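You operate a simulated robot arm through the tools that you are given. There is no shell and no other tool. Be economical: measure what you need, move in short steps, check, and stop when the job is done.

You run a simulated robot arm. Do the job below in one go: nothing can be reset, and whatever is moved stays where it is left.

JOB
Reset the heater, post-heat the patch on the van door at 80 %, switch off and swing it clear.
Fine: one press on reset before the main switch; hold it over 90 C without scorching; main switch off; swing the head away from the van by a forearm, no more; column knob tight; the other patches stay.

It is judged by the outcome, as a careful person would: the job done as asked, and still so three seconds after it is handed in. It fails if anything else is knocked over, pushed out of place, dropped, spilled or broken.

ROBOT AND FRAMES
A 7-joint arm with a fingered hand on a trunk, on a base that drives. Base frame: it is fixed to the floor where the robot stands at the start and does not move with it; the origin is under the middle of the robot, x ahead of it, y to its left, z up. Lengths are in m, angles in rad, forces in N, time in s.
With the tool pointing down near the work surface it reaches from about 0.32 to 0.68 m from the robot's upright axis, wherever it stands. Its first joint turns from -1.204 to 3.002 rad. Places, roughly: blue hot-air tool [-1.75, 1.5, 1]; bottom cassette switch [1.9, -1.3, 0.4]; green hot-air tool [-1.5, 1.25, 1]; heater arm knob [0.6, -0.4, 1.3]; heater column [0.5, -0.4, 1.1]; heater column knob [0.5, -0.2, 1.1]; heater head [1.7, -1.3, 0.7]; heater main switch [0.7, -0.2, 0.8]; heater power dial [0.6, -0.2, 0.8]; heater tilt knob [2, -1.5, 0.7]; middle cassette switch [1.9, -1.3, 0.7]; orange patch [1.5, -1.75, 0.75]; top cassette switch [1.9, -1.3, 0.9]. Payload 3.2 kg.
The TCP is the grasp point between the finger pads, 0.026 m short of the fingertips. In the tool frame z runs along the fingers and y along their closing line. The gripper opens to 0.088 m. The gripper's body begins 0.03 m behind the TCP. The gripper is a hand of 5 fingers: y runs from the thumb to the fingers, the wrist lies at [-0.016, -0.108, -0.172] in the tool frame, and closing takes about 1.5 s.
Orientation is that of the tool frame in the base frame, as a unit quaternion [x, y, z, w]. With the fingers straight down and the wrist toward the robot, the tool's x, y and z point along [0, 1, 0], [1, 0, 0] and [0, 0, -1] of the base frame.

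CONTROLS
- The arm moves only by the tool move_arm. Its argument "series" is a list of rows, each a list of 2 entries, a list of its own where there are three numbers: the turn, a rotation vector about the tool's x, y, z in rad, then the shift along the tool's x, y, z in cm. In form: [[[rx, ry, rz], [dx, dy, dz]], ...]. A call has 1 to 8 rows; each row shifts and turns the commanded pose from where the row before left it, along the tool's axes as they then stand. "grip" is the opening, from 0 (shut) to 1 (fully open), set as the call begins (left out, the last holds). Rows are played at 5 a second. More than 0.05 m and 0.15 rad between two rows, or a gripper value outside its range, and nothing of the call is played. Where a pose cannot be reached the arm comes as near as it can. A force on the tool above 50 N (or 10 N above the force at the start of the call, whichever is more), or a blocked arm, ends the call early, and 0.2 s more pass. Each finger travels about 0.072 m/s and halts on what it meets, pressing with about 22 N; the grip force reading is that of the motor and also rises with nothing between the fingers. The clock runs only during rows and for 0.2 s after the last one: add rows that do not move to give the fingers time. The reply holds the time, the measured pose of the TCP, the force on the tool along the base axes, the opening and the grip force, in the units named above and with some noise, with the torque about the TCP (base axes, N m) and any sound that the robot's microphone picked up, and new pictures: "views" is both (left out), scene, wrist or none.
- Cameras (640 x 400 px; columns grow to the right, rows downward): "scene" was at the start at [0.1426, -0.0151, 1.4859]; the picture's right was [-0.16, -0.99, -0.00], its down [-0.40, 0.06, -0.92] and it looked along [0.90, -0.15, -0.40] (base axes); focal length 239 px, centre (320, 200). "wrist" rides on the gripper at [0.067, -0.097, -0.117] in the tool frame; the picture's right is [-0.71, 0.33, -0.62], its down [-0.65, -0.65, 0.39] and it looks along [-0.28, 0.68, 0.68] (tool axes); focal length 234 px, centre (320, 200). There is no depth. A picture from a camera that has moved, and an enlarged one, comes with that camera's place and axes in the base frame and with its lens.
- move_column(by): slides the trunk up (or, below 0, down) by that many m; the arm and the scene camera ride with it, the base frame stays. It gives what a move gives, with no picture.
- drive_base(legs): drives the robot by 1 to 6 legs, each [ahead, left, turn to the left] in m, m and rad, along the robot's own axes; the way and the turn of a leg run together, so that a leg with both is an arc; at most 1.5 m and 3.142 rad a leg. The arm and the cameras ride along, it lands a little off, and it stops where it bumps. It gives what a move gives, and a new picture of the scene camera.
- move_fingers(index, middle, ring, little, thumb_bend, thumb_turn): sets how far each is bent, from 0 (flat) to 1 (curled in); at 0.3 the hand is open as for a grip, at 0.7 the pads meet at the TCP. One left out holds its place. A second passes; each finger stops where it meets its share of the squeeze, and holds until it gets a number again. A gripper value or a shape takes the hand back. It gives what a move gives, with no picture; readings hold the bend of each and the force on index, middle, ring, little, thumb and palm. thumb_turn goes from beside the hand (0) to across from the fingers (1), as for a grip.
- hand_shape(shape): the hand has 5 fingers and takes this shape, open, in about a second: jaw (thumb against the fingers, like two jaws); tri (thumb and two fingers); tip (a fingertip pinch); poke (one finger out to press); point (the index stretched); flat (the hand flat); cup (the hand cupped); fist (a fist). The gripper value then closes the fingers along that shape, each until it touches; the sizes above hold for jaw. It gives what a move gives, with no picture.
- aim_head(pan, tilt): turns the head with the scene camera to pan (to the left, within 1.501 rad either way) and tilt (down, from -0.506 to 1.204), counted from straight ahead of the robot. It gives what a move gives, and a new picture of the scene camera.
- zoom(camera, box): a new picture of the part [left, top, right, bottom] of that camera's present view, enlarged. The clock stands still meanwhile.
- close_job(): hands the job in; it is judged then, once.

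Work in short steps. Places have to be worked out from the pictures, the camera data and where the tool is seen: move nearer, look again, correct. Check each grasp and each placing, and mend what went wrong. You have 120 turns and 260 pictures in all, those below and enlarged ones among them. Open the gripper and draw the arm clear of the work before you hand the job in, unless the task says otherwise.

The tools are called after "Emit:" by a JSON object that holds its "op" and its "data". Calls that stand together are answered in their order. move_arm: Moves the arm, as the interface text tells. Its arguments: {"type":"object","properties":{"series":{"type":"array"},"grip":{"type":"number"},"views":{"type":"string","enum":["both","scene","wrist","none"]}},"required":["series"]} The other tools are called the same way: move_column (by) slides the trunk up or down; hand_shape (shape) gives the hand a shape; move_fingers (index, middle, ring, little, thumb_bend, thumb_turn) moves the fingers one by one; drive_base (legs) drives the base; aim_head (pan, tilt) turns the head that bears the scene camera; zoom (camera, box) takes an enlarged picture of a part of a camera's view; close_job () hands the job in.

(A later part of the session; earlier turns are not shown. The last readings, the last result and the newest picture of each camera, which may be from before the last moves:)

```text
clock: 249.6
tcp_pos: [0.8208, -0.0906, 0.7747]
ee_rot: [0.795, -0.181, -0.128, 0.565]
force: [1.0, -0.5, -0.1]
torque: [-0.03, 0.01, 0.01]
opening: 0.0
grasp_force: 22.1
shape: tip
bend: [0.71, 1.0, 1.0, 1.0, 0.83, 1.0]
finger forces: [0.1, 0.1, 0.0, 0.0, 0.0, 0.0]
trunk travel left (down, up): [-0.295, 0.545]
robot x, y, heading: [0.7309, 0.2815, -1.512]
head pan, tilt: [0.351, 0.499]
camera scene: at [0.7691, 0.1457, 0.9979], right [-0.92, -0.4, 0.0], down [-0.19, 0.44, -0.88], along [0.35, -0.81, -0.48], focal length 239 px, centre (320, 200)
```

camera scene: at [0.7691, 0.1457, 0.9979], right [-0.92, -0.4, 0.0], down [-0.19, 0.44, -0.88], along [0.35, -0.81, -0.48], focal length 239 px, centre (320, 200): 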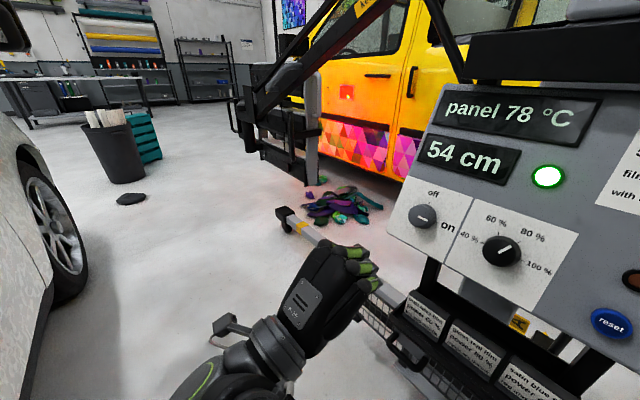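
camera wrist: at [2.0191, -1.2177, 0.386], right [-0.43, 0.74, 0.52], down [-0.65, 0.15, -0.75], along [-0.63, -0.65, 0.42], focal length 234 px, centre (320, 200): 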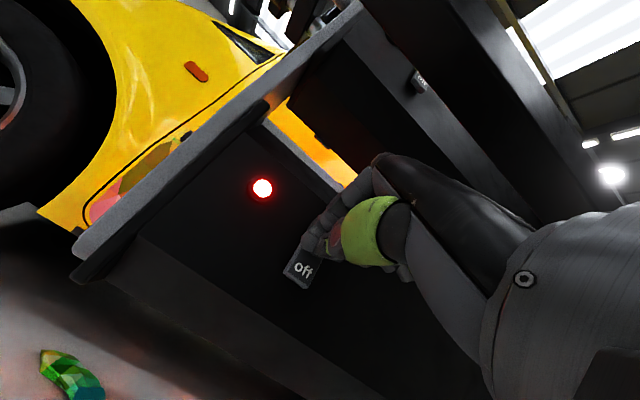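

78 °C and rising slowly. I wait a few seconds to see where two cassettes settle, meanwhile pre-rolling the hand for the main switch.

Emit:
{"op": "move_arm", "data": {"series": [[[0, 0, 0.14], [0, 0, 0]], [[0, 0, 0.14], [0, 0, 0]], [[0, 0, 0.14], [0, 0, 0]], [[0, 0, 0.14], [0, 0, 0]], [[0, 0, 0.14], [0, 0, 0]], [[0, 0, 0.14], [0, 0, 0]], [[0, 0, 0.14], [0, 0, 0]], [[0, 0, 0], [0, 0, 0]]], "grip": 1, "views": "none"}}

Emit:
{"op": "move_arm", "data": {"series": [[[0, 0, 0], [0, 0, 0]], [[0, 0, 0], [0, 0, 0]], [[0, 0, 0], [0, 0, 0]], [[0, 0, 0], [0, 0, 0]], [[0, 0, 0], [0, 0, 0]], [[0, 0, 0], [0, 0, 0]], [[0, 0, 0], [0, 0, 0]], [[0, 0, 0], [0, 0, 0]]], "views": "both"}}

```text
clock: 251.4
tcp_pos: [0.7909, -0.1096, 0.7794]
ee_rot: [0.613, -0.543, 0.166, 0.549]
force: [-0.3, -0.2, -0.1]
torque: [0.0, -0.01, 0.02]
opening: 0.0876
grasp_force: 0.1
shape: tip
bend: [0.3, 0.98, 0.99, 0.99, 0.3, 0.97]
finger forces: [0.0, 0.1, 0.0, 0.0, 0.0, 0.1]
out of reach, approached as far as the arm can: row 3, 4, 5, 6, 7
trunk travel left (down, up): [-0.295, 0.545]
robot x, y, heading: [0.7314, 0.2774, -1.509]
head pan, tilt: [0.351, 0.499]
```

```text
clock: 253.2
tcp_pos: [0.7877, -0.1114, 0.7762]
ee_rot: [0.613, -0.546, 0.161, 0.548]
force: [0.2, -0.7, 0.0]
torque: [-0.06, -0.03, 0.01]
opening: 0.0877
grasp_force: 0.2
shape: tip
bend: [0.3, 0.98, 0.99, 0.99, 0.3, 0.97]
finger forces: [0.0, 0.0, 0.0, 0.0, 0.1, 0.0]
trunk travel left (down, up): [-0.295, 0.545]
robot x, y, heading: [0.7276, 0.2811, -1.51]
head pan, tilt: [0.351, 0.499]
camera scene: at [0.7692, 0.1457, 0.9979], right [-0.92, -0.4, 0.0], down [-0.19, 0.44, -0.88], along [0.35, -0.81, -0.48], focal length 239 px, centre (320, 200)
camera wrist: at [0.9415, -0.0631, 0.8215], right [-0.28, 0.94, -0.18], down [0.17, -0.14, -0.98], along [-0.94, -0.3, -0.12], focal length 234 px, centre (320, 200)
```

scene: 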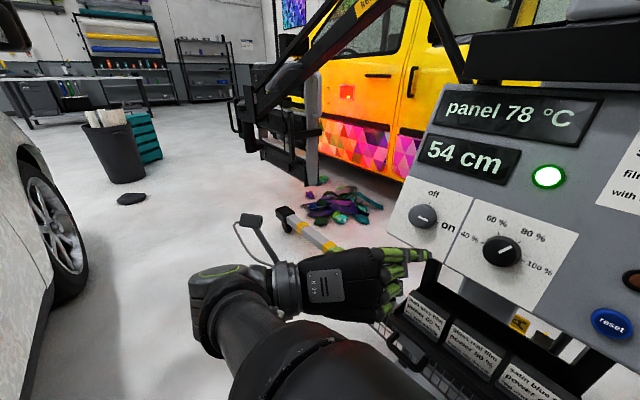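
wrist: 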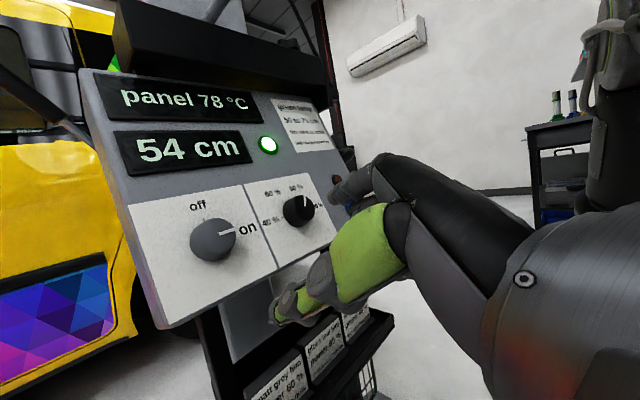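

It settles at 78 °C with middle + bottom, so that pair cannot reach 90 °C here; the laser spot sits on the orange patch at z≈0.84, between top and middle, and from the contributions (middle ≈ +32, bottom ≈ +21) top + middle should give ≈ 92 °C, while all three would scorch. That is also how it was set at the start. I go back to restore it: bottom off, then top on.

Emit:
{"op": "move_arm", "data": {"series": [[[0, 0, -0.14], [0, 0, -1]], [[0, 0, -0.14], [0, 0, -1]], [[0, 0, -0.14], [0, 0, 0]], [[0, 0, -0.14], [0, 0, 0]], [[0, 0, -0.14], [0, 0, 0]], [[0, 0, -0.14], [0, 0, 0]], [[0, 0, -0.14], [0, 0, 0]]], "grip": 0, "views": "none"}}

Emit:
{"op": "drive_base", "data": {"legs": [[0.462, 0.43, 0], [0.3695, 0.378, 0], [0.102, 0.4125, 0]]}}

Emit:
{"op": "move_column", "data": {"by": -0.28}}

Emit:
{"op": "aim_head", "data": {"pan": -0.3, "tilt": 0.45}}

```text
clock: 254.8
tcp_pos: [0.8023, -0.1069, 0.7708]
ee_rot: [0.795, -0.18, -0.129, 0.565]
force: [-0.3, 0.3, 0.2]
torque: [-0.02, -0.02, 0.0]
opening: 0.0003
grasp_force: 21.8
shape: tip
bend: [0.7, 1.0, 1.0, 1.0, 0.82, 1.0]
finger forces: [0.0, 0.0, 0.0, 0.0, 0.0, 0.0]
out of reach, approached as far as the arm can: row 1, 2
trunk travel left (down, up): [-0.295, 0.545]
robot x, y, heading: [0.7291, 0.2802, -1.516]
head pan, tilt: [0.351, 0.499]
```

```text
clock: 263.2
tcp_pos: [2.0848, -0.9631, 0.7704]
ee_rot: [0.796, -0.177, -0.125, 0.566]
force: [-0.2, 0.0, -0.4]
torque: [0.0, 0.0, -0.03]
opening: 0.0
grasp_force: 21.8
shape: tip
bend: [0.7, 1.0, 1.0, 1.0, 0.82, 1.0]
finger forces: [0.0, 0.0, 0.0, 0.0, 0.0, 0.0]
trunk travel left (down, up): [-0.295, 0.545]
robot x, y, heading: [2.0112, -0.5743, -1.504]
head pan, tilt: [0.351, 0.499]
camera scene: at [2.0498, -0.7097, 0.9979], right [-0.91, -0.41, 0.0], down [-0.2, 0.44, -0.88], along [0.36, -0.8, -0.48], focal length 239 px, centre (320, 200)
```

scene: 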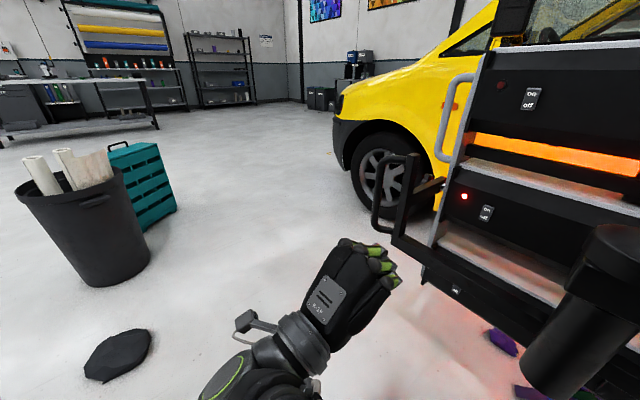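

```text
clock: 266.0
tcp_pos: [2.0851, -0.9638, 0.4904]
ee_rot: [0.795, -0.177, -0.125, 0.566]
force: [0.0, -0.2, -0.9]
torque: [0.0, -0.01, 0.02]
opening: 0.0001
grasp_force: 22.1
shape: tip
bend: [0.7, 1.0, 1.0, 1.0, 0.82, 1.0]
finger forces: [0.0, 0.0, 0.1, 0.0, 0.0, 0.0]
trunk travel left (down, up): [-0.015, 0.825]
robot x, y, heading: [2.0075, -0.5765, -1.502]
head pan, tilt: [0.351, 0.499]
```

```text
clock: 267.1
tcp_pos: [2.0842, -0.962, 0.4909]
ee_rot: [0.796, -0.177, -0.126, 0.566]
force: [1.2, -0.6, 0.6]
torque: [0.01, 0.05, 0.0]
opening: 0.0003
grasp_force: 22.2
shape: tip
bend: [0.7, 1.0, 1.0, 1.0, 0.82, 1.0]
finger forces: [0.0, 0.1, 0.0, 0.0, 0.0, 0.0]
trunk travel left (down, up): [-0.015, 0.825]
robot x, y, heading: [2.0042, -0.5768, -1.501]
head pan, tilt: [-0.3, 0.45]
camera scene: at [1.9916, -0.7161, 0.7223], right [-0.97, 0.23, 0.0], down [0.1, 0.42, -0.9], along [-0.21, -0.88, -0.44], focal length 239 px, centre (320, 200)
```

scene: 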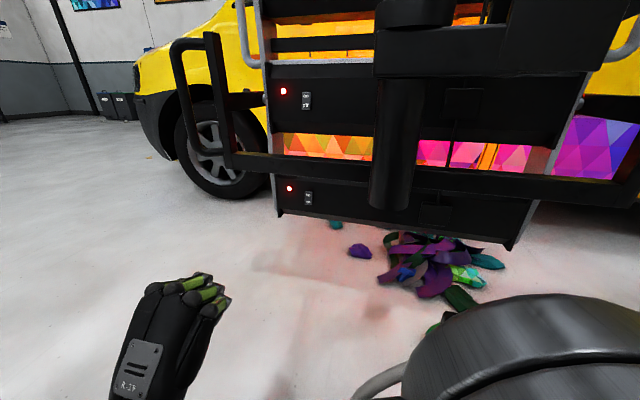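

I repeat the approach, now aimed at the "off" end (z 0.407).

Emit:
{"op": "drive_base", "data": {"legs": [[0.1, 0, 0]]}}

Emit:
{"op": "move_arm", "data": {"series": [[[0, 0, 0], [-2.1, -0.8, 3.6]], [[0, 0, 0], [-2.1, -0.8, 3.6]], [[0, 0, 0], [-2.1, -0.8, 3.6]], [[0, 0, 0], [-0.05, 1.3, 4.4]], [[0, 0, 0], [-0.05, 1.3, 4.4]], [[0, 0, 0], [-0.05, 1.3, 4.4]], [[0, 0, 0], [-0.05, 1.3, 4.4]]], "views": "wrist"}}

```text
clock: 268.2
tcp_pos: [2.0923, -1.0623, 0.4896]
ee_rot: [0.796, -0.177, -0.125, 0.566]
force: [0.4, -0.6, -0.7]
torque: [-0.01, -0.01, -0.02]
opening: 0.0002
grasp_force: 21.5
shape: tip
bend: [0.7, 1.0, 1.0, 1.0, 0.82, 1.0]
finger forces: [0.1, 0.0, 0.0, 0.0, 0.1, 0.1]
trunk travel left (down, up): [-0.015, 0.825]
robot x, y, heading: [2.0133, -0.6731, -1.501]
head pan, tilt: [-0.3, 0.45]
camera scene: at [1.9983, -0.8152, 0.7224], right [-0.97, 0.23, 0.0], down [0.1, 0.42, -0.9], along [-0.21, -0.88, -0.44], focal length 239 px, centre (320, 200)
```

scene: 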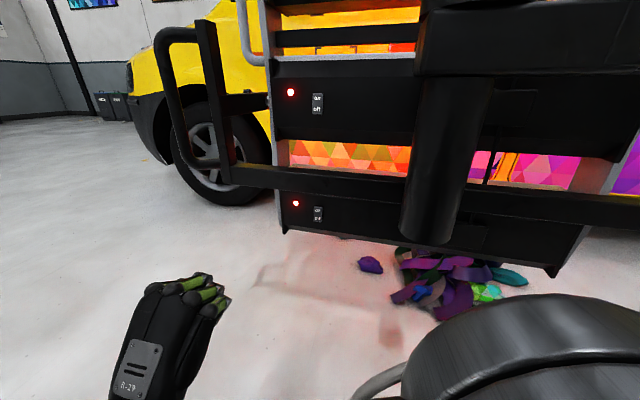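

```text
clock: 269.8
tcp_pos: [1.9146, -1.285, 0.4241]
ee_rot: [0.795, -0.177, -0.126, 0.566]
force: [0.3, 0.7, -0.3]
torque: [0.02, -0.01, 0.02]
opening: 0.0
grasp_force: 22.1
shape: tip
bend: [0.7, 1.0, 1.0, 1.0, 0.82, 1.0]
finger forces: [0.0, 0.0, 0.1, 0.0, 0.0, 0.1]
trunk travel left (down, up): [-0.015, 0.825]
robot x, y, heading: [2.0149, -0.6775, -1.501]
head pan, tilt: [-0.3, 0.45]
camera wrist: at [2.0365, -1.1848, 0.3701], right [-0.44, 0.74, 0.52], down [-0.65, 0.14, -0.75], along [-0.62, -0.66, 0.42], focal length 234 px, centre (320, 200)
```

wrist: 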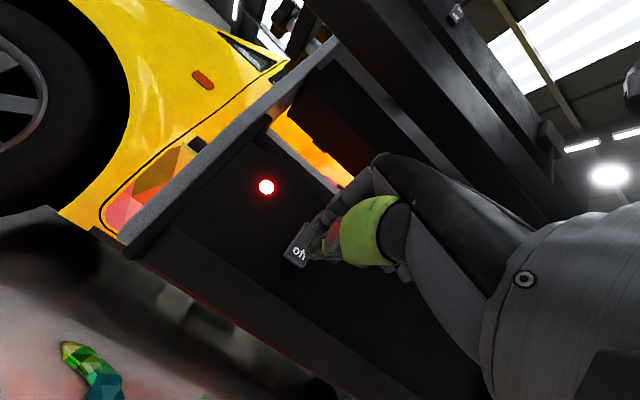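

"off" lies on the travel line. I press in until it clicks.

Emit:
{"op": "move_arm", "data": {"series": [[[0, 0, 0], [0, 0, 1.4]], [[0, 0, 0], [0, 0, 0.6]], [[0, 0, 0], [0, 0, 0.5]], [[0, 0, 0], [0, 0, 0.4]], [[0, 0, 0], [0, 0, 0.4]], [[0, 0, 0], [0, 0, 0.3]]], "views": "wrist"}}

```text
clock: 271.2
tcp_pos: [1.9004, -1.3164, 0.4121]
ee_rot: [0.795, -0.177, -0.125, 0.566]
force: [0.2, 0.0, 0.5]
torque: [0.0, 0.02, -0.02]
opening: 0.0001
grasp_force: 21.5
shape: tip
bend: [0.7, 1.0, 1.0, 1.0, 0.82, 1.0]
finger forces: [0.1, 0.0, 0.1, 0.0, 0.1, 0.1]
trunk travel left (down, up): [-0.015, 0.825]
robot x, y, heading: [2.0142, -0.6754, -1.503]
head pan, tilt: [-0.3, 0.45]
camera wrist: at [2.0228, -1.2148, 0.358], right [-0.44, 0.74, 0.52], down [-0.65, 0.14, -0.75], along [-0.62, -0.66, 0.42], focal length 234 px, centre (320, 200)
```

wrist: 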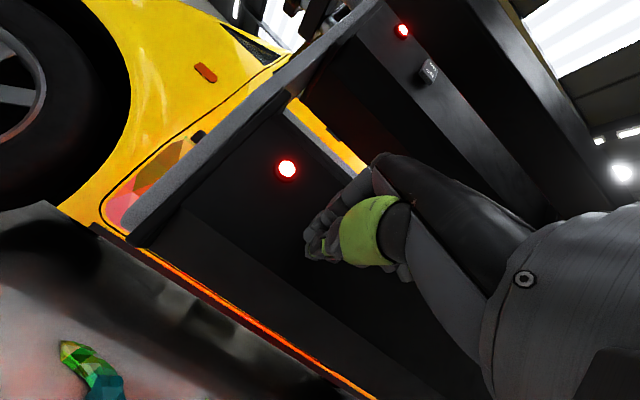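

Emit:
{"op": "move_arm", "data": {"series": [[[0, 0, 0], [-0.5, 0, 0.3]], [[0, 0, 0], [0, 0, 0.4]], [[0, 0, 0], [0, 0, 0.4]]], "views": "wrist"}}

```text
clock: 272.0
tcp_pos: [1.8918, -1.323, 0.4076]
ee_rot: [0.795, -0.177, -0.126, 0.566]
force: [2.8, 7.6, -0.8]
torque: [0.05, -0.03, 0.0]
opening: 0.0
grasp_force: 21.7
shape: tip
bend: [0.7, 1.0, 1.0, 1.0, 0.82, 1.0]
finger forces: [0.1, 0.0, 0.1, 0.0, 0.0, 0.0]
trunk travel left (down, up): [-0.015, 0.825]
robot x, y, heading: [2.0131, -0.6755, -1.504]
head pan, tilt: [-0.3, 0.45]
heard: click
camera wrist: at [2.0139, -1.2217, 0.3543], right [-0.44, 0.74, 0.52], down [-0.65, 0.14, -0.75], along [-0.62, -0.66, 0.42], focal length 234 px, centre (320, 200)
```

wrist: 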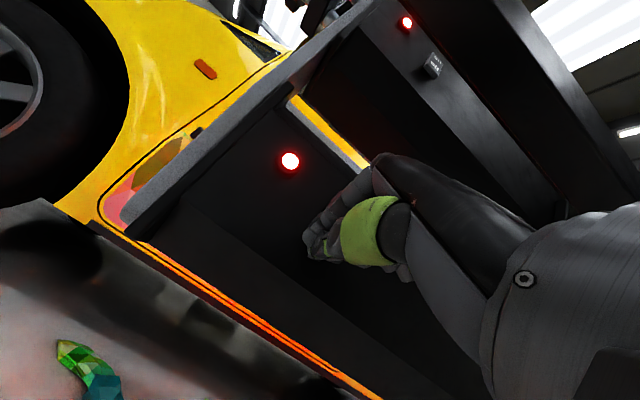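

A click; I withdraw, back up and check the lamp.

Emit:
{"op": "move_arm", "data": {"series": [[[0, 0, 0], [0, 0, -3.5]], [[0, 0, 0], [0, 0, -4]], [[0, 0, 0], [0.05, -1.3, -4.4]], [[0, 0, 0], [0.5, -1, -4.4]], [[0, 0, 0], [1, 0, -4.4]], [[0, 0, 0], [3, 0, -3.5]], [[0, 0, 0], [3, 0, -3]]], "views": "both"}}

```text
clock: 273.6
tcp_pos: [2.0728, -1.1167, 0.4761]
ee_rot: [0.795, -0.178, -0.127, 0.566]
force: [-0.9, -0.2, 0.2]
torque: [0.04, -0.01, 0.01]
opening: 0.0
grasp_force: 22.1
shape: tip
bend: [0.7, 1.0, 1.0, 1.0, 0.82, 1.0]
finger forces: [0.1, 0.1, 0.1, 0.0, 0.0, 0.0]
trunk travel left (down, up): [-0.015, 0.825]
robot x, y, heading: [2.0165, -0.6729, -1.499]
head pan, tilt: [-0.3, 0.45]
camera scene: at [1.9982, -0.8152, 0.7223], right [-0.97, 0.23, 0.0], down [0.1, 0.42, -0.9], along [-0.21, -0.88, -0.44], focal length 239 px, centre (320, 200)
camera wrist: at [2.1944, -1.0146, 0.4228], right [-0.44, 0.74, 0.52], down [-0.65, 0.14, -0.75], along [-0.62, -0.66, 0.42], focal length 234 px, centre (320, 200)
```

scene: 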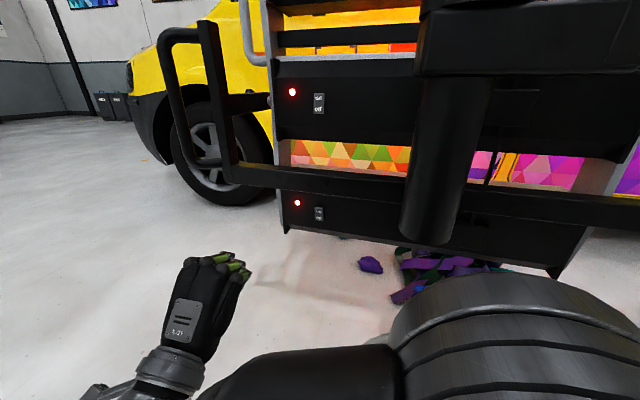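
wrist: 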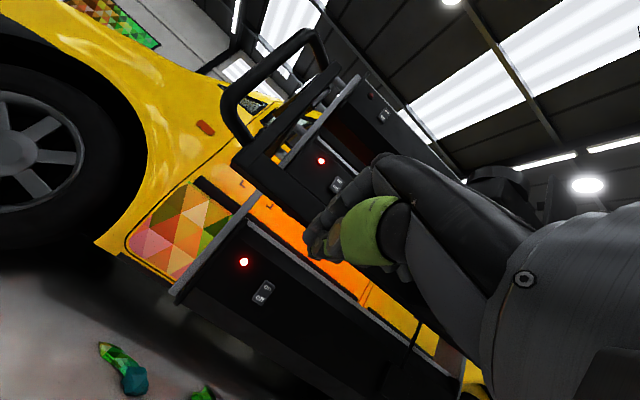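

Emit:
{"op": "zoom", "data": {"camera": "scene", "box": [270, 70, 350, 230]}}

```text
2.50 times, centred on (310, 150) of scene
camera zoom: at [1.9982, -0.8152, 0.7223], right [-0.97, 0.23, 0.0], down [0.1, 0.42, -0.9], along [-0.21, -0.88, -0.44], focal length 598 px, centre (345, 325)
```

zoom: 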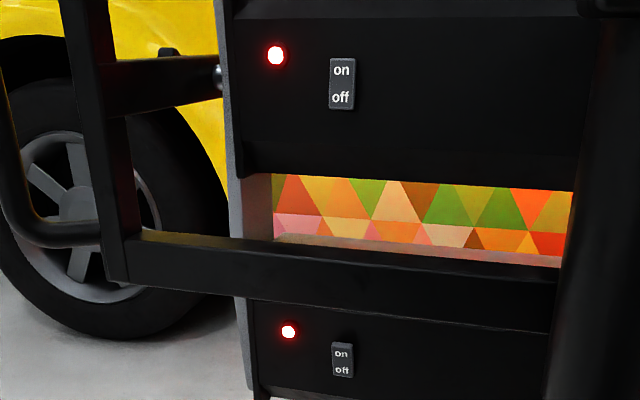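

The red floor glow of the bottom cassette is gone (only the lamp lingers); it matches the earlier middle-only look. I go on to the top switch: back off, raise the trunk, pitch a bit down.

Emit:
{"op": "drive_base", "data": {"legs": [[-0.1, 0, 0]]}}

Emit:
{"op": "move_column", "data": {"by": 0.4}}

Emit:
{"op": "move_column", "data": {"by": 0.13}}

Emit:
{"op": "move_arm", "data": {"series": [[[0.12, 0, 0], [0, 0, 0]], [[0.12, 0, 0], [0, 0, 0]], [[0.11, 0, 0], [0, 0, 0]]], "grip": 0, "views": "both"}}

```text
clock: 274.8
tcp_pos: [2.0654, -1.0172, 0.4767]
ee_rot: [0.795, -0.177, -0.126, 0.566]
force: [-0.9, 0.0, -0.2]
torque: [0.0, -0.01, -0.02]
opening: 0.0
grasp_force: 21.9
shape: tip
bend: [0.7, 1.0, 1.0, 1.0, 0.82, 1.0]
finger forces: [0.0, 0.1, 0.1, 0.0, 0.0, 0.0]
trunk travel left (down, up): [-0.015, 0.825]
robot x, y, heading: [2.008, -0.5766, -1.505]
head pan, tilt: [-0.3, 0.45]
camera scene: at [1.9914, -0.715, 0.7224], right [-0.97, 0.23, 0.0], down [0.1, 0.42, -0.9], along [-0.21, -0.88, -0.44], focal length 239 px, centre (320, 200)
```

scene: 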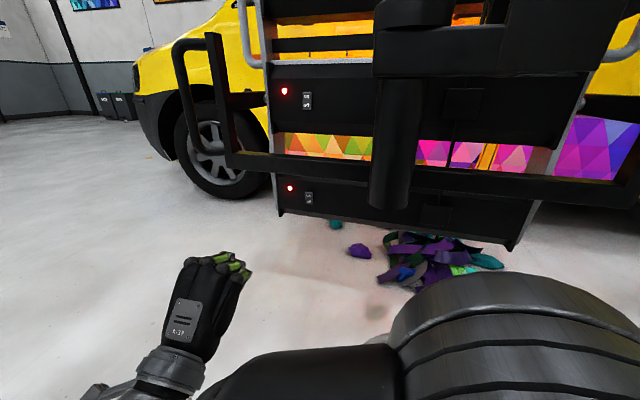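

```text
clock: 278.6
tcp_pos: [2.0659, -1.0156, 0.8775]
ee_rot: [0.795, -0.177, -0.126, 0.566]
force: [-0.1, 0.3, 0.6]
torque: [0.01, -0.01, -0.02]
opening: 0.0
grasp_force: 22.1
shape: tip
bend: [0.7, 1.0, 1.0, 1.0, 0.82, 1.0]
finger forces: [0.0, 0.0, 0.1, 0.0, 0.1, 0.1]
trunk travel left (down, up): [-0.415, 0.425]
robot x, y, heading: [2.0073, -0.5746, -1.505]
head pan, tilt: [-0.3, 0.45]
```

```text
clock: 280.2
tcp_pos: [2.0646, -1.0158, 1.0063]
ee_rot: [0.796, -0.177, -0.126, 0.566]
force: [0.3, 0.1, -0.4]
torque: [0.02, 0.02, -0.01]
opening: 0.0
grasp_force: 22.1
shape: tip
bend: [0.7, 1.0, 1.0, 1.0, 0.82, 1.0]
finger forces: [0.0, 0.1, 0.0, 0.1, 0.0, 0.1]
trunk travel left (down, up): [-0.545, 0.295]
robot x, y, heading: [2.0081, -0.5754, -1.502]
head pan, tilt: [-0.3, 0.45]
```

```text
clock: 281.0
tcp_pos: [2.0653, -1.0158, 1.0055]
ee_rot: [0.882, -0.196, -0.092, 0.418]
force: [-0.3, -0.7, 0.0]
torque: [0.02, -0.01, -0.02]
opening: 0.0002
grasp_force: 21.7
shape: tip
bend: [0.7, 1.0, 1.0, 1.0, 0.82, 1.0]
finger forces: [0.0, 0.1, 0.0, 0.0, 0.0, 0.0]
trunk travel left (down, up): [-0.545, 0.295]
robot x, y, heading: [2.0124, -0.5718, -1.503]
head pan, tilt: [-0.3, 0.45]
camera scene: at [1.991, -0.7151, 1.2523], right [-0.97, 0.23, 0.0], down [0.1, 0.42, -0.9], along [-0.21, -0.88, -0.44], focal length 239 px, centre (320, 200)
camera wrist: at [2.1909, -0.9061, 1.0051], right [-0.53, 0.55, 0.65], down [-0.54, 0.38, -0.75], along [-0.66, -0.75, 0.1], focal length 234 px, centre (320, 200)
```

scene: 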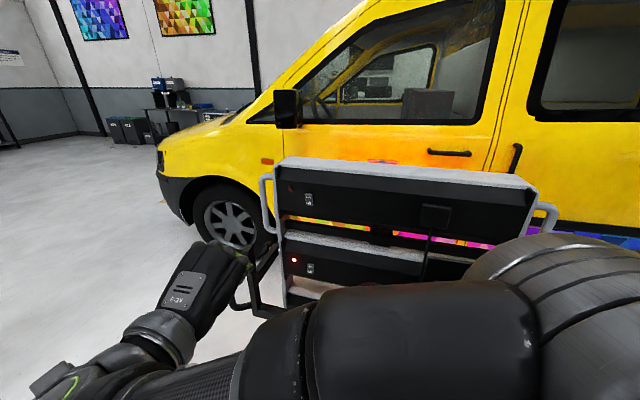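
wrist: 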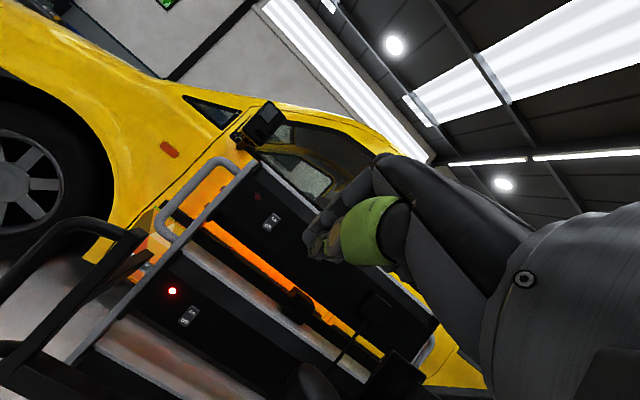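

Before adding the top cassette I make sure the bottom one is really off: a short dip of the trunk for a look at its lamp.

Emit:
{"op": "move_column", "data": {"by": -0.4}}

Emit:
{"op": "zoom", "data": {"camera": "scene", "box": [240, 100, 400, 260]}}

Emit:
{"op": "move_column", "data": {"by": 0.4}}

```text
clock: 284.8
tcp_pos: [2.0646, -1.0159, 0.6068]
ee_rot: [0.882, -0.196, -0.092, 0.419]
force: [0.6, 0.6, 0.5]
torque: [-0.02, -0.06, 0.01]
opening: 0.0
grasp_force: 21.6
shape: tip
bend: [0.7, 1.0, 1.0, 1.0, 0.82, 1.0]
finger forces: [0.0, 0.0, 0.0, 0.0, 0.0, 0.0]
trunk travel left (down, up): [-0.145, 0.695]
robot x, y, heading: [2.0044, -0.5801, -1.504]
head pan, tilt: [-0.3, 0.45]
```

```text
2.50 times, centred on (320, 180) of scene
camera zoom: at [1.9914, -0.715, 0.8524], right [-0.97, 0.23, 0.0], down [0.1, 0.42, -0.9], along [-0.21, -0.88, -0.44], focal length 598 px, centre (320, 250)
```

zoom: 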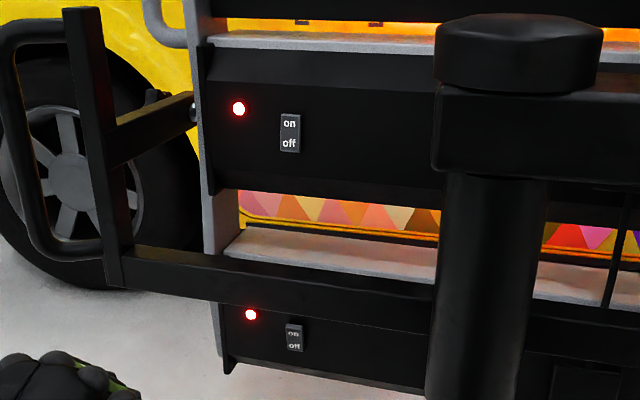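

```text
clock: 288.6
tcp_pos: [2.0649, -1.0175, 1.0058]
ee_rot: [0.882, -0.197, -0.093, 0.419]
force: [-0.1, -0.1, 0.9]
torque: [0.01, -0.01, 0.01]
opening: 0.0
grasp_force: 22.1
shape: tip
bend: [0.7, 1.0, 1.0, 1.0, 0.82, 1.0]
finger forces: [0.0, 0.1, 0.0, 0.0, 0.0, 0.1]
trunk travel left (down, up): [-0.545, 0.295]
robot x, y, heading: [2.0057, -0.5765, -1.507]
head pan, tilt: [-0.3, 0.45]
```

The floor glow stays gone and the rocker looks tipped differently from the middle one, so bottom is off (its lamp evidently shows residual heat). Now I press top "on".

Emit:
{"op": "drive_base", "data": {"legs": [[0.1, 0, 0]]}}

Emit:
{"op": "move_arm", "data": {"series": [[[0, 0, 0], [-1.17, 2.27, 3.15]], [[0, 0, 0], [-1.17, 2.27, 3.15]], [[0, 0, 0], [-1.17, 2.27, 3.15]], [[0, 0, 0], [-1.17, 2.27, 3.15]], [[0, 0, 0], [-1.17, 2.27, 3.15]], [[0, 0, 0], [-1.17, 2.27, 3.15]]], "views": "wrist"}}

```text
clock: 289.8
tcp_pos: [2.0716, -1.1175, 1.0063]
ee_rot: [0.882, -0.196, -0.092, 0.418]
force: [-0.6, 0.1, -0.5]
torque: [0.02, 0.01, -0.01]
opening: 0.0
grasp_force: 22.2
shape: tip
bend: [0.7, 1.0, 1.0, 1.0, 0.82, 1.0]
finger forces: [0.0, 0.0, 0.0, 0.1, 0.1, 0.1]
trunk travel left (down, up): [-0.545, 0.295]
robot x, y, heading: [2.0123, -0.6749, -1.507]
head pan, tilt: [-0.3, 0.45]
camera scene: at [1.9983, -0.8155, 1.2522], right [-0.97, 0.23, 0.0], down [0.1, 0.42, -0.9], along [-0.21, -0.88, -0.44], focal length 239 px, centre (320, 200)
```

scene: 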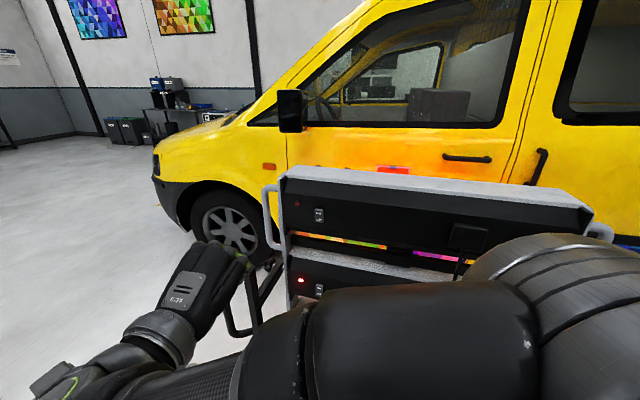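

```text
clock: 291.2
tcp_pos: [1.9093, -1.2969, 0.9916]
ee_rot: [0.882, -0.197, -0.093, 0.419]
force: [-0.1, -0.1, -0.2]
torque: [-0.02, -0.02, 0.0]
opening: 0.0
grasp_force: 21.9
shape: tip
bend: [0.7, 1.0, 1.0, 1.0, 0.82, 1.0]
finger forces: [0.0, 0.0, 0.0, 0.0, 0.1, 0.1]
trunk travel left (down, up): [-0.545, 0.295]
robot x, y, heading: [2.0135, -0.6736, -1.499]
head pan, tilt: [-0.3, 0.45]
camera wrist: at [2.0347, -1.1869, 0.9897], right [-0.53, 0.55, 0.65], down [-0.54, 0.38, -0.75], along [-0.66, -0.75, 0.1], focal length 234 px, centre (320, 200)
```

wrist: 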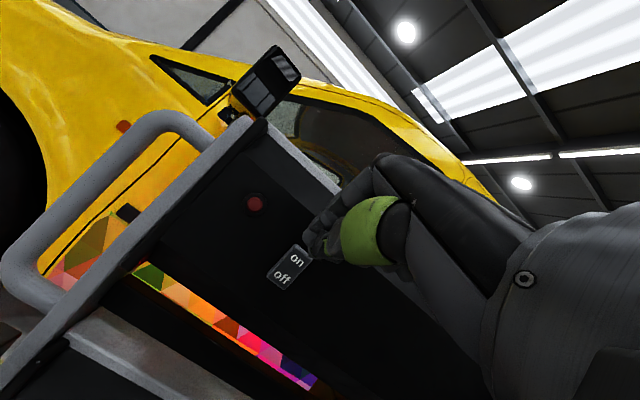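

I press along a slightly flatter path so that contact falls on the "on" end.

Emit:
{"op": "move_arm", "data": {"series": [[[0, 0, 0], [0, 0.3, 1.0]], [[0, 0, 0], [0, 0.3, 1.0]], [[0, 0, 0], [0, 0.15, 0.5]], [[0, 0, 0], [0, 0.1, 0.4]], [[0, 0, 0], [0, 0.15, 0.4]], [[0, 0, 0], [0, 0.15, 0.3]]], "views": "wrist"}}

```text
clock: 292.6
tcp_pos: [1.8952, -1.3286, 0.9773]
ee_rot: [0.882, -0.197, -0.093, 0.418]
force: [0.3, 2.0, -0.3]
torque: [0.02, -0.04, -0.03]
opening: 0.0002
grasp_force: 21.5
shape: tip
bend: [0.7, 1.0, 1.0, 1.0, 0.82, 1.0]
finger forces: [0.0, 0.0, 0.0, 0.0, 0.0, 0.1]
trunk travel left (down, up): [-0.545, 0.295]
robot x, y, heading: [2.0125, -0.6775, -1.499]
head pan, tilt: [-0.3, 0.45]
heard: click
camera wrist: at [2.0211, -1.2179, 0.977], right [-0.53, 0.55, 0.65], down [-0.54, 0.38, -0.75], along [-0.66, -0.75, 0.1], focal length 234 px, centre (320, 200)
```

wrist: 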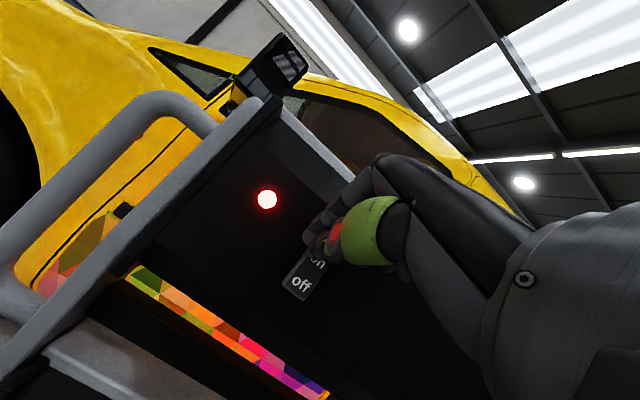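

Click and the top lamp lit. I withdraw and hurry back to the panel.

Emit:
{"op": "move_arm", "data": {"series": [[[0, 0, 0], [0, -1.1, -3.2]], [[0, 0, 0], [1.17, -2.27, -3.15]], [[0, 0, 0], [1.17, -2.27, -3.15]], [[0, 0, 0], [1.17, -2.27, -3.15]], [[0, 0, 0], [1.17, -2.27, -3.15]], [[0, 0, 0], [1.17, -2.27, -3.15]], [[0, 0, 0], [1.17, -2.27, -3.15]]], "views": "none"}}

Emit:
{"op": "drive_base", "data": {"legs": [[-0.1, 0, 0]]}}

Emit:
{"op": "move_arm", "data": {"series": [[[-0.12, 0, 0], [0, 0, 0]], [[-0.12, 0, 0], [0, 0, 0]], [[-0.11, 0, 0], [0, 0, 0]], [[0, 0, 0], [0, 0, -4]], [[0, 0, 0], [0, 0, -3]]], "views": "none"}}

Emit:
{"op": "move_column", "data": {"by": -0.25}}

Emit:
{"op": "drive_base", "data": {"legs": [[-0.1034, -0.4117, 0], [-0.3734, -0.3745, 0], [-0.4747, -0.4175, 0]]}}

Emit:
{"op": "aim_head", "data": {"pan": 0.35, "tilt": 0.5}}

```text
clock: 294.2
tcp_pos: [2.0708, -1.1176, 1.0023]
ee_rot: [0.882, -0.197, -0.094, 0.418]
force: [-0.9, 0.2, -0.4]
torque: [0.0, 0.0, -0.01]
opening: 0.0
grasp_force: 22.4
shape: tip
bend: [0.7, 1.0, 1.0, 1.0, 0.82, 1.0]
finger forces: [0.0, 0.1, 0.0, 0.1, 0.0, 0.1]
trunk travel left (down, up): [-0.545, 0.295]
robot x, y, heading: [2.0142, -0.6733, -1.501]
head pan, tilt: [-0.3, 0.45]
```

```text
clock: 295.3
tcp_pos: [2.0639, -1.0174, 1.0033]
ee_rot: [0.882, -0.197, -0.093, 0.418]
force: [0.8, 0.9, -0.4]
torque: [-0.01, -0.03, -0.04]
opening: 0.0
grasp_force: 21.9
shape: tip
bend: [0.7, 1.0, 1.0, 1.0, 0.82, 1.0]
finger forces: [0.0, 0.1, 0.0, 0.1, 0.0, 0.0]
trunk travel left (down, up): [-0.545, 0.295]
robot x, y, heading: [2.0093, -0.5788, -1.498]
head pan, tilt: [-0.3, 0.45]
camera scene: at [1.9913, -0.7138, 1.2525], right [-0.97, 0.23, 0.0], down [0.1, 0.42, -0.9], along [-0.21, -0.88, -0.43], focal length 239 px, centre (320, 200)
```

scene: 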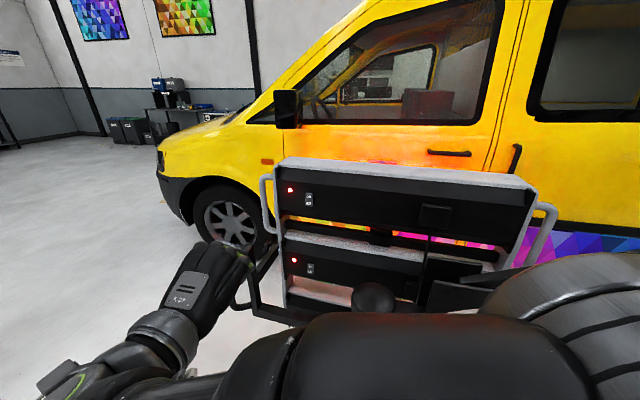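

```text
clock: 296.5
tcp_pos: [2.0923, -0.9568, 1.0263]
ee_rot: [0.795, -0.178, -0.127, 0.566]
force: [-0.9, -0.2, 0.4]
torque: [0.03, 0.01, -0.02]
opening: 0.0
grasp_force: 22.0
shape: tip
bend: [0.7, 1.0, 1.0, 1.0, 0.82, 1.0]
finger forces: [0.0, 0.0, 0.0, 0.0, 0.0, 0.0]
trunk travel left (down, up): [-0.545, 0.295]
robot x, y, heading: [2.0073, -0.5731, -1.506]
head pan, tilt: [-0.3, 0.45]
```

```text
clock: 299.1
tcp_pos: [2.0914, -0.9598, 0.7771]
ee_rot: [0.796, -0.176, -0.124, 0.566]
force: [0.3, 0.4, -0.2]
torque: [-0.01, 0.02, 0.02]
opening: 0.0
grasp_force: 22.0
shape: tip
bend: [0.7, 1.0, 1.0, 1.0, 0.82, 1.0]
finger forces: [0.0, 0.0, 0.1, 0.0, 0.0, 0.1]
trunk travel left (down, up): [-0.295, 0.545]
robot x, y, heading: [2.0062, -0.5732, -1.504]
head pan, tilt: [-0.3, 0.45]
```

```text
clock: 307.5
tcp_pos: [0.8186, -0.0973, 0.7776]
ee_rot: [0.797, -0.173, -0.122, 0.565]
force: [0.2, -1.2, -0.2]
torque: [0.04, 0.01, 0.0]
opening: 0.0
grasp_force: 22.1
shape: tip
bend: [0.7, 1.0, 1.0, 1.0, 0.82, 1.0]
finger forces: [0.0, 0.0, 0.0, 0.1, 0.0, 0.1]
trunk travel left (down, up): [-0.295, 0.545]
robot x, y, heading: [0.7305, 0.2862, -1.488]
head pan, tilt: [-0.3, 0.45]
camera scene: at [0.7152, 0.1458, 1.0024], right [-0.98, 0.22, 0.0], down [0.1, 0.42, -0.9], along [-0.2, -0.88, -0.44], focal length 239 px, centre (320, 200)
```

scene: 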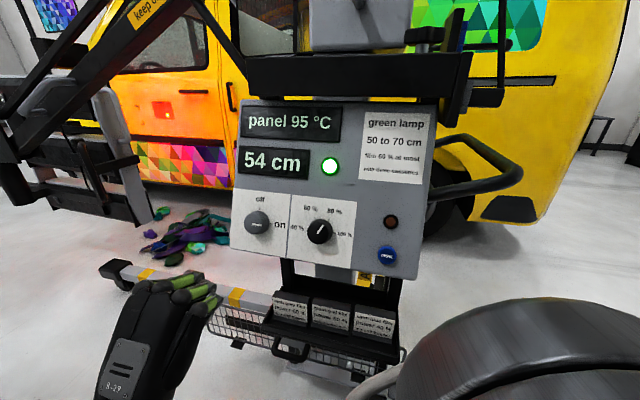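

```text
clock: 308.6
tcp_pos: [0.8183, -0.0978, 0.7754]
ee_rot: [0.797, -0.173, -0.123, 0.566]
force: [0.2, -0.2, 0.5]
torque: [-0.01, -0.01, -0.02]
opening: 0.0
grasp_force: 22.2
shape: tip
bend: [0.7, 1.0, 1.0, 1.0, 0.82, 1.0]
finger forces: [0.0, 0.1, 0.0, 0.1, 0.0, 0.0]
trunk travel left (down, up): [-0.295, 0.545]
robot x, y, heading: [0.7308, 0.2829, -1.491]
head pan, tilt: [0.351, 0.499]
camera scene: at [0.7733, 0.1527, 0.9979], right [-0.91, -0.42, 0.0], down [-0.2, 0.44, -0.88], along [0.37, -0.8, -0.48], focal length 239 px, centre (320, 200)
```

scene: 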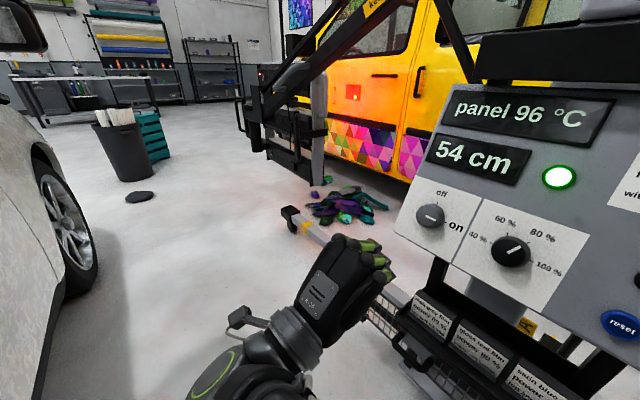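

96 °C, now over 90. I pre-roll the hand for switching off and keep watching.

Emit:
{"op": "move_arm", "data": {"series": [[[0, 0, 0.14], [0, 0, 0.5]], [[0, 0, 0.14], [0, 0, 0.5]], [[0, 0, 0.14], [0, 0, 1]], [[0, 0, 0.14], [0, 0, 1]], [[0, 0, 0.14], [0, 0, 0]], [[0, 0, 0.14], [0, 0, 0]], [[0, 0, 0.14], [0, 0, 0]]], "grip": 1, "views": "both"}}

```text
clock: 310.2
tcp_pos: [0.7974, -0.1246, 0.7787]
ee_rot: [0.614, -0.541, 0.173, 0.548]
force: [-0.2, -0.7, -0.4]
torque: [0.0, 0.02, 0.01]
opening: 0.088
grasp_force: 0.1
shape: tip
bend: [0.3, 0.98, 0.99, 0.99, 0.3, 0.97]
finger forces: [0.0, 0.0, 0.0, 0.0, 0.1, 0.1]
out of reach, approached as far as the arm can: row 7
trunk travel left (down, up): [-0.295, 0.545]
robot x, y, heading: [0.7295, 0.2841, -1.489]
head pan, tilt: [0.351, 0.499]
camera scene: at [0.7733, 0.1527, 0.9979], right [-0.91, -0.42, 0.0], down [-0.2, 0.43, -0.88], along [0.37, -0.8, -0.48], focal length 239 px, centre (320, 200)
camera wrist: at [0.9497, -0.0726, 0.8252], right [-0.3, 0.93, -0.2], down [0.18, -0.15, -0.97], along [-0.94, -0.32, -0.13], focal length 234 px, centre (320, 200)
```

scene: 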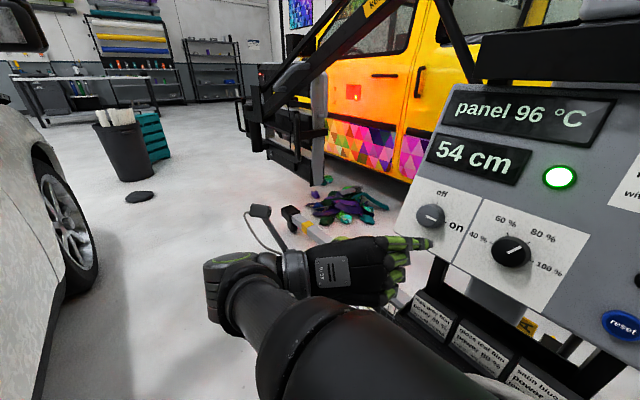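
wrist: 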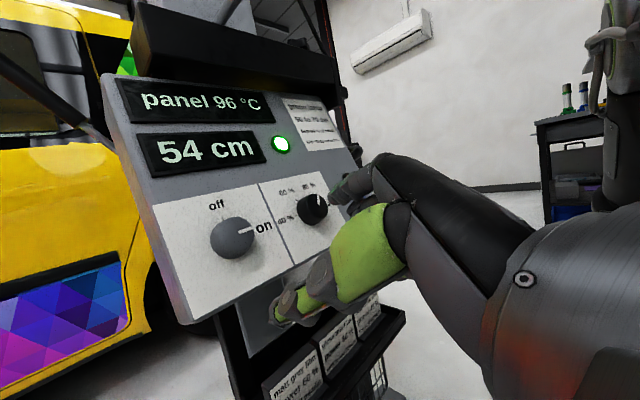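

Steady at 96 °C — top + middle is right and safe. I move to 5.5 cm before the main switch.

Emit:
{"op": "move_arm", "data": {"series": [[[0, 0, 0], [1.8, 0.87, 3.73]], [[0, 0, 0], [1.8, 0.87, 3.73]], [[0, 0, 0], [0, 0, 0]]], "views": "wrist"}}

```text
clock: 311.0
tcp_pos: [0.7746, -0.1999, 0.78]
ee_rot: [0.622, -0.526, 0.158, 0.558]
force: [-0.1, 0.3, 0.4]
torque: [-0.01, -0.03, 0.0]
opening: 0.0879
grasp_force: 0.1
shape: tip
bend: [0.3, 0.98, 0.99, 0.99, 0.3, 0.97]
finger forces: [0.0, 0.1, 0.0, 0.1, 0.0, 0.0]
trunk travel left (down, up): [-0.295, 0.545]
robot x, y, heading: [0.7298, 0.2824, -1.49]
head pan, tilt: [0.351, 0.499]
camera wrist: at [0.929, -0.1491, 0.8194], right [-0.31, 0.93, -0.17], down [0.13, -0.14, -0.98], along [-0.94, -0.33, -0.08], focal length 234 px, centre (320, 200)
```

wrist: 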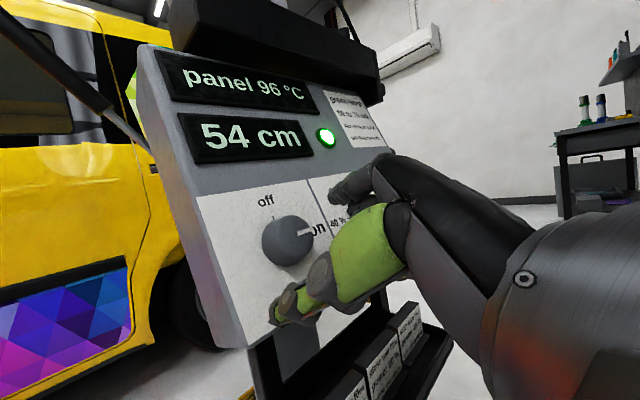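

I correct 1.2 cm sideways/up, advance and grip.

Emit:
{"op": "move_arm", "data": {"series": [[[0, 0, 0], [0.66, 1.0, -0.36]], [[0, 0, 0], [0, 0, 2]], [[0, 0, 0], [0, 0, 1.3]], [[0, 0, 0], [0, 0, 0]]], "views": "none"}}

Emit:
{"op": "move_arm", "data": {"series": [[[0, 0, 0], [0, 0, 0]], [[0, 0, 0], [0, 0, 0]], [[0, 0, 0], [0, 0, 0]], [[0, 0, 0], [0, 0, 0]], [[0, 0, 0], [0, 0, 0]]], "grip": 0.3, "views": "wrist"}}

```text
clock: 312.0
tcp_pos: [0.7582, -0.2276, 0.7811]
ee_rot: [0.621, -0.528, 0.158, 0.558]
force: [0.0, -0.5, -0.1]
torque: [0.01, -0.01, -0.03]
opening: 0.0878
grasp_force: 0.1
shape: tip
bend: [0.3, 0.98, 0.99, 0.99, 0.3, 0.97]
finger forces: [0.1, 0.1, 0.0, 0.1, 0.0, 0.0]
trunk travel left (down, up): [-0.295, 0.545]
robot x, y, heading: [0.7289, 0.2863, -1.489]
head pan, tilt: [0.351, 0.499]
```

```text
clock: 313.2
tcp_pos: [0.7565, -0.228, 0.7822]
ee_rot: [0.621, -0.528, 0.158, 0.558]
force: [0.6, -0.2, 1.0]
torque: [-0.04, 0.02, 0.04]
opening: 0.0319
grasp_force: 21.9
shape: tip
bend: [0.54, 1.0, 1.0, 1.0, 0.41, 1.0]
finger forces: [19.7, 0.1, 0.0, 0.1, 19.1, 0.1]
trunk travel left (down, up): [-0.295, 0.545]
robot x, y, heading: [0.7279, 0.2862, -1.492]
head pan, tilt: [0.351, 0.499]
camera wrist: at [0.9116, -0.1758, 0.8213], right [-0.31, 0.93, -0.18], down [0.14, -0.14, -0.98], along [-0.94, -0.33, -0.08], focal length 234 px, centre (320, 200)
```

wrist: 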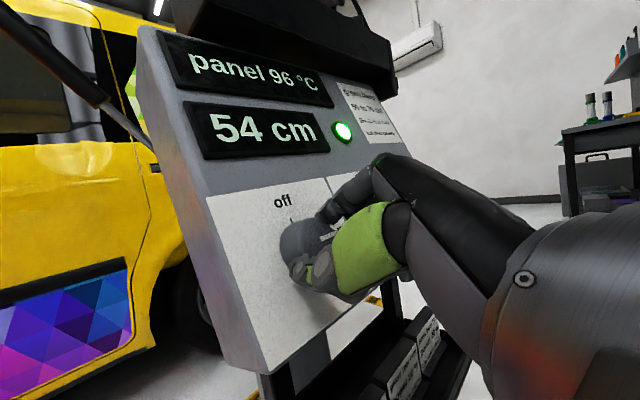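

Well held (≈20 N each side), 96 °C. I let it hold above 90 °C for a while longer, watching the end value.

Emit:
{"op": "move_arm", "data": {"series": [[[0, 0, 0], [0, 0, 0]], [[0, 0, 0], [0, 0, 0]], [[0, 0, 0], [0, 0, 0]], [[0, 0, 0], [0, 0, 0]], [[0, 0, 0], [0, 0, 0]], [[0, 0, 0], [0, 0, 0]], [[0, 0, 0], [0, 0, 0]], [[0, 0, 0], [0, 0, 0]]], "views": "none"}}

Emit:
{"op": "move_arm", "data": {"series": [[[0, 0, 0], [0, 0, 0]], [[0, 0, 0], [0, 0, 0]], [[0, 0, 0], [0, 0, 0]], [[0, 0, 0], [0, 0, 0]], [[0, 0, 0], [0, 0, 0]], [[0, 0, 0], [0, 0, 0]], [[0, 0, 0], [0, 0, 0]], [[0, 0, 0], [0, 0, 0]]], "views": "none"}}

Emit:
{"op": "move_arm", "data": {"series": [[[0, 0, 0], [0, 0, 0]], [[0, 0, 0], [0, 0, 0]], [[0, 0, 0], [0, 0, 0]], [[0, 0, 0], [0, 0, 0]], [[0, 0, 0], [0, 0, 0]], [[0, 0, 0], [0, 0, 0]], [[0, 0, 0], [0, 0, 0]], [[0, 0, 0], [0, 0, 0]]], "views": "none"}}

Emit:
{"op": "move_arm", "data": {"series": [[[0, 0, 0], [0, 0, 0]], [[0, 0, 0], [0, 0, 0]], [[0, 0, 0], [0, 0, 0]], [[0, 0, 0], [0, 0, 0]], [[0, 0, 0], [0, 0, 0]], [[0, 0, 0], [0, 0, 0]], [[0, 0, 0], [0, 0, 0]], [[0, 0, 0], [0, 0, 0]]], "views": "none"}}

Emit:
{"op": "move_arm", "data": {"series": [[[0, 0, 0], [0, 0, 0]], [[0, 0, 0], [0, 0, 0]], [[0, 0, 0], [0, 0, 0]], [[0, 0, 0], [0, 0, 0]], [[0, 0, 0], [0, 0, 0]], [[0, 0, 0], [0, 0, 0]], [[0, 0, 0], [0, 0, 0]], [[0, 0, 0], [0, 0, 0]]], "views": "scene"}}

```text
clock: 315.0
tcp_pos: [0.758, -0.228, 0.7816]
ee_rot: [0.621, -0.528, 0.158, 0.557]
force: [0.2, -0.4, 1.4]
torque: [-0.1, 0.07, -0.01]
opening: 0.0321
grasp_force: 22.0
shape: tip
bend: [0.54, 1.0, 1.0, 1.0, 0.41, 1.0]
finger forces: [20.1, 0.0, 0.1, 0.1, 19.0, 0.0]
trunk travel left (down, up): [-0.295, 0.545]
robot x, y, heading: [0.7304, 0.2846, -1.488]
head pan, tilt: [0.351, 0.499]
```

```text
clock: 316.8
tcp_pos: [0.7573, -0.2282, 0.7828]
ee_rot: [0.621, -0.528, 0.158, 0.558]
force: [-0.4, -0.3, 1.8]
torque: [-0.02, 0.0, -0.02]
opening: 0.0321
grasp_force: 22.0
shape: tip
bend: [0.54, 1.0, 1.0, 1.0, 0.41, 1.0]
finger forces: [20.0, 0.0, 0.0, 0.1, 19.0, 0.0]
trunk travel left (down, up): [-0.295, 0.545]
robot x, y, heading: [0.7304, 0.2865, -1.488]
head pan, tilt: [0.351, 0.499]
```

```text
clock: 318.6
tcp_pos: [0.7579, -0.2281, 0.7816]
ee_rot: [0.621, -0.528, 0.159, 0.557]
force: [-0.6, 0.3, 1.8]
torque: [-0.04, 0.02, -0.03]
opening: 0.032
grasp_force: 22.5
shape: tip
bend: [0.54, 1.0, 1.0, 1.0, 0.41, 1.0]
finger forces: [20.1, 0.1, 0.0, 0.0, 19.0, 0.0]
trunk travel left (down, up): [-0.295, 0.545]
robot x, y, heading: [0.7266, 0.2854, -1.491]
head pan, tilt: [0.351, 0.499]
```

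```text
clock: 320.4
tcp_pos: [0.7571, -0.2277, 0.7824]
ee_rot: [0.621, -0.528, 0.158, 0.558]
force: [-0.3, -0.7, 1.8]
torque: [-0.02, 0.03, -0.01]
opening: 0.0321
grasp_force: 22.0
shape: tip
bend: [0.54, 1.0, 1.0, 1.0, 0.41, 1.0]
finger forces: [20.0, 0.0, 0.1, 0.0, 19.1, 0.0]
trunk travel left (down, up): [-0.295, 0.545]
robot x, y, heading: [0.7315, 0.2877, -1.493]
head pan, tilt: [0.351, 0.499]
```

```text
clock: 322.2
tcp_pos: [0.7574, -0.2275, 0.7819]
ee_rot: [0.621, -0.528, 0.158, 0.557]
force: [1.3, -0.1, 1.5]
torque: [-0.03, 0.0, 0.01]
opening: 0.0321
grasp_force: 22.2
shape: tip
bend: [0.54, 1.0, 1.0, 1.0, 0.41, 1.0]
finger forces: [20.0, 0.1, 0.1, 0.0, 19.2, 0.0]
trunk travel left (down, up): [-0.295, 0.545]
robot x, y, heading: [0.7288, 0.2865, -1.492]
head pan, tilt: [0.351, 0.499]
camera scene: at [0.7734, 0.1529, 0.9979], right [-0.91, -0.42, 0.0], down [-0.2, 0.43, -0.88], along [0.37, -0.8, -0.48], focal length 239 px, centre (320, 200)
```

scene: 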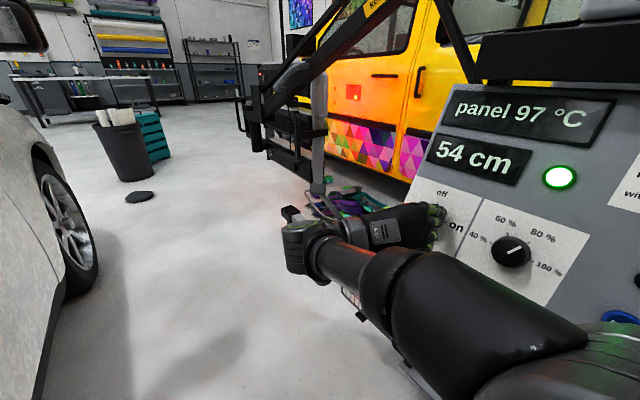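

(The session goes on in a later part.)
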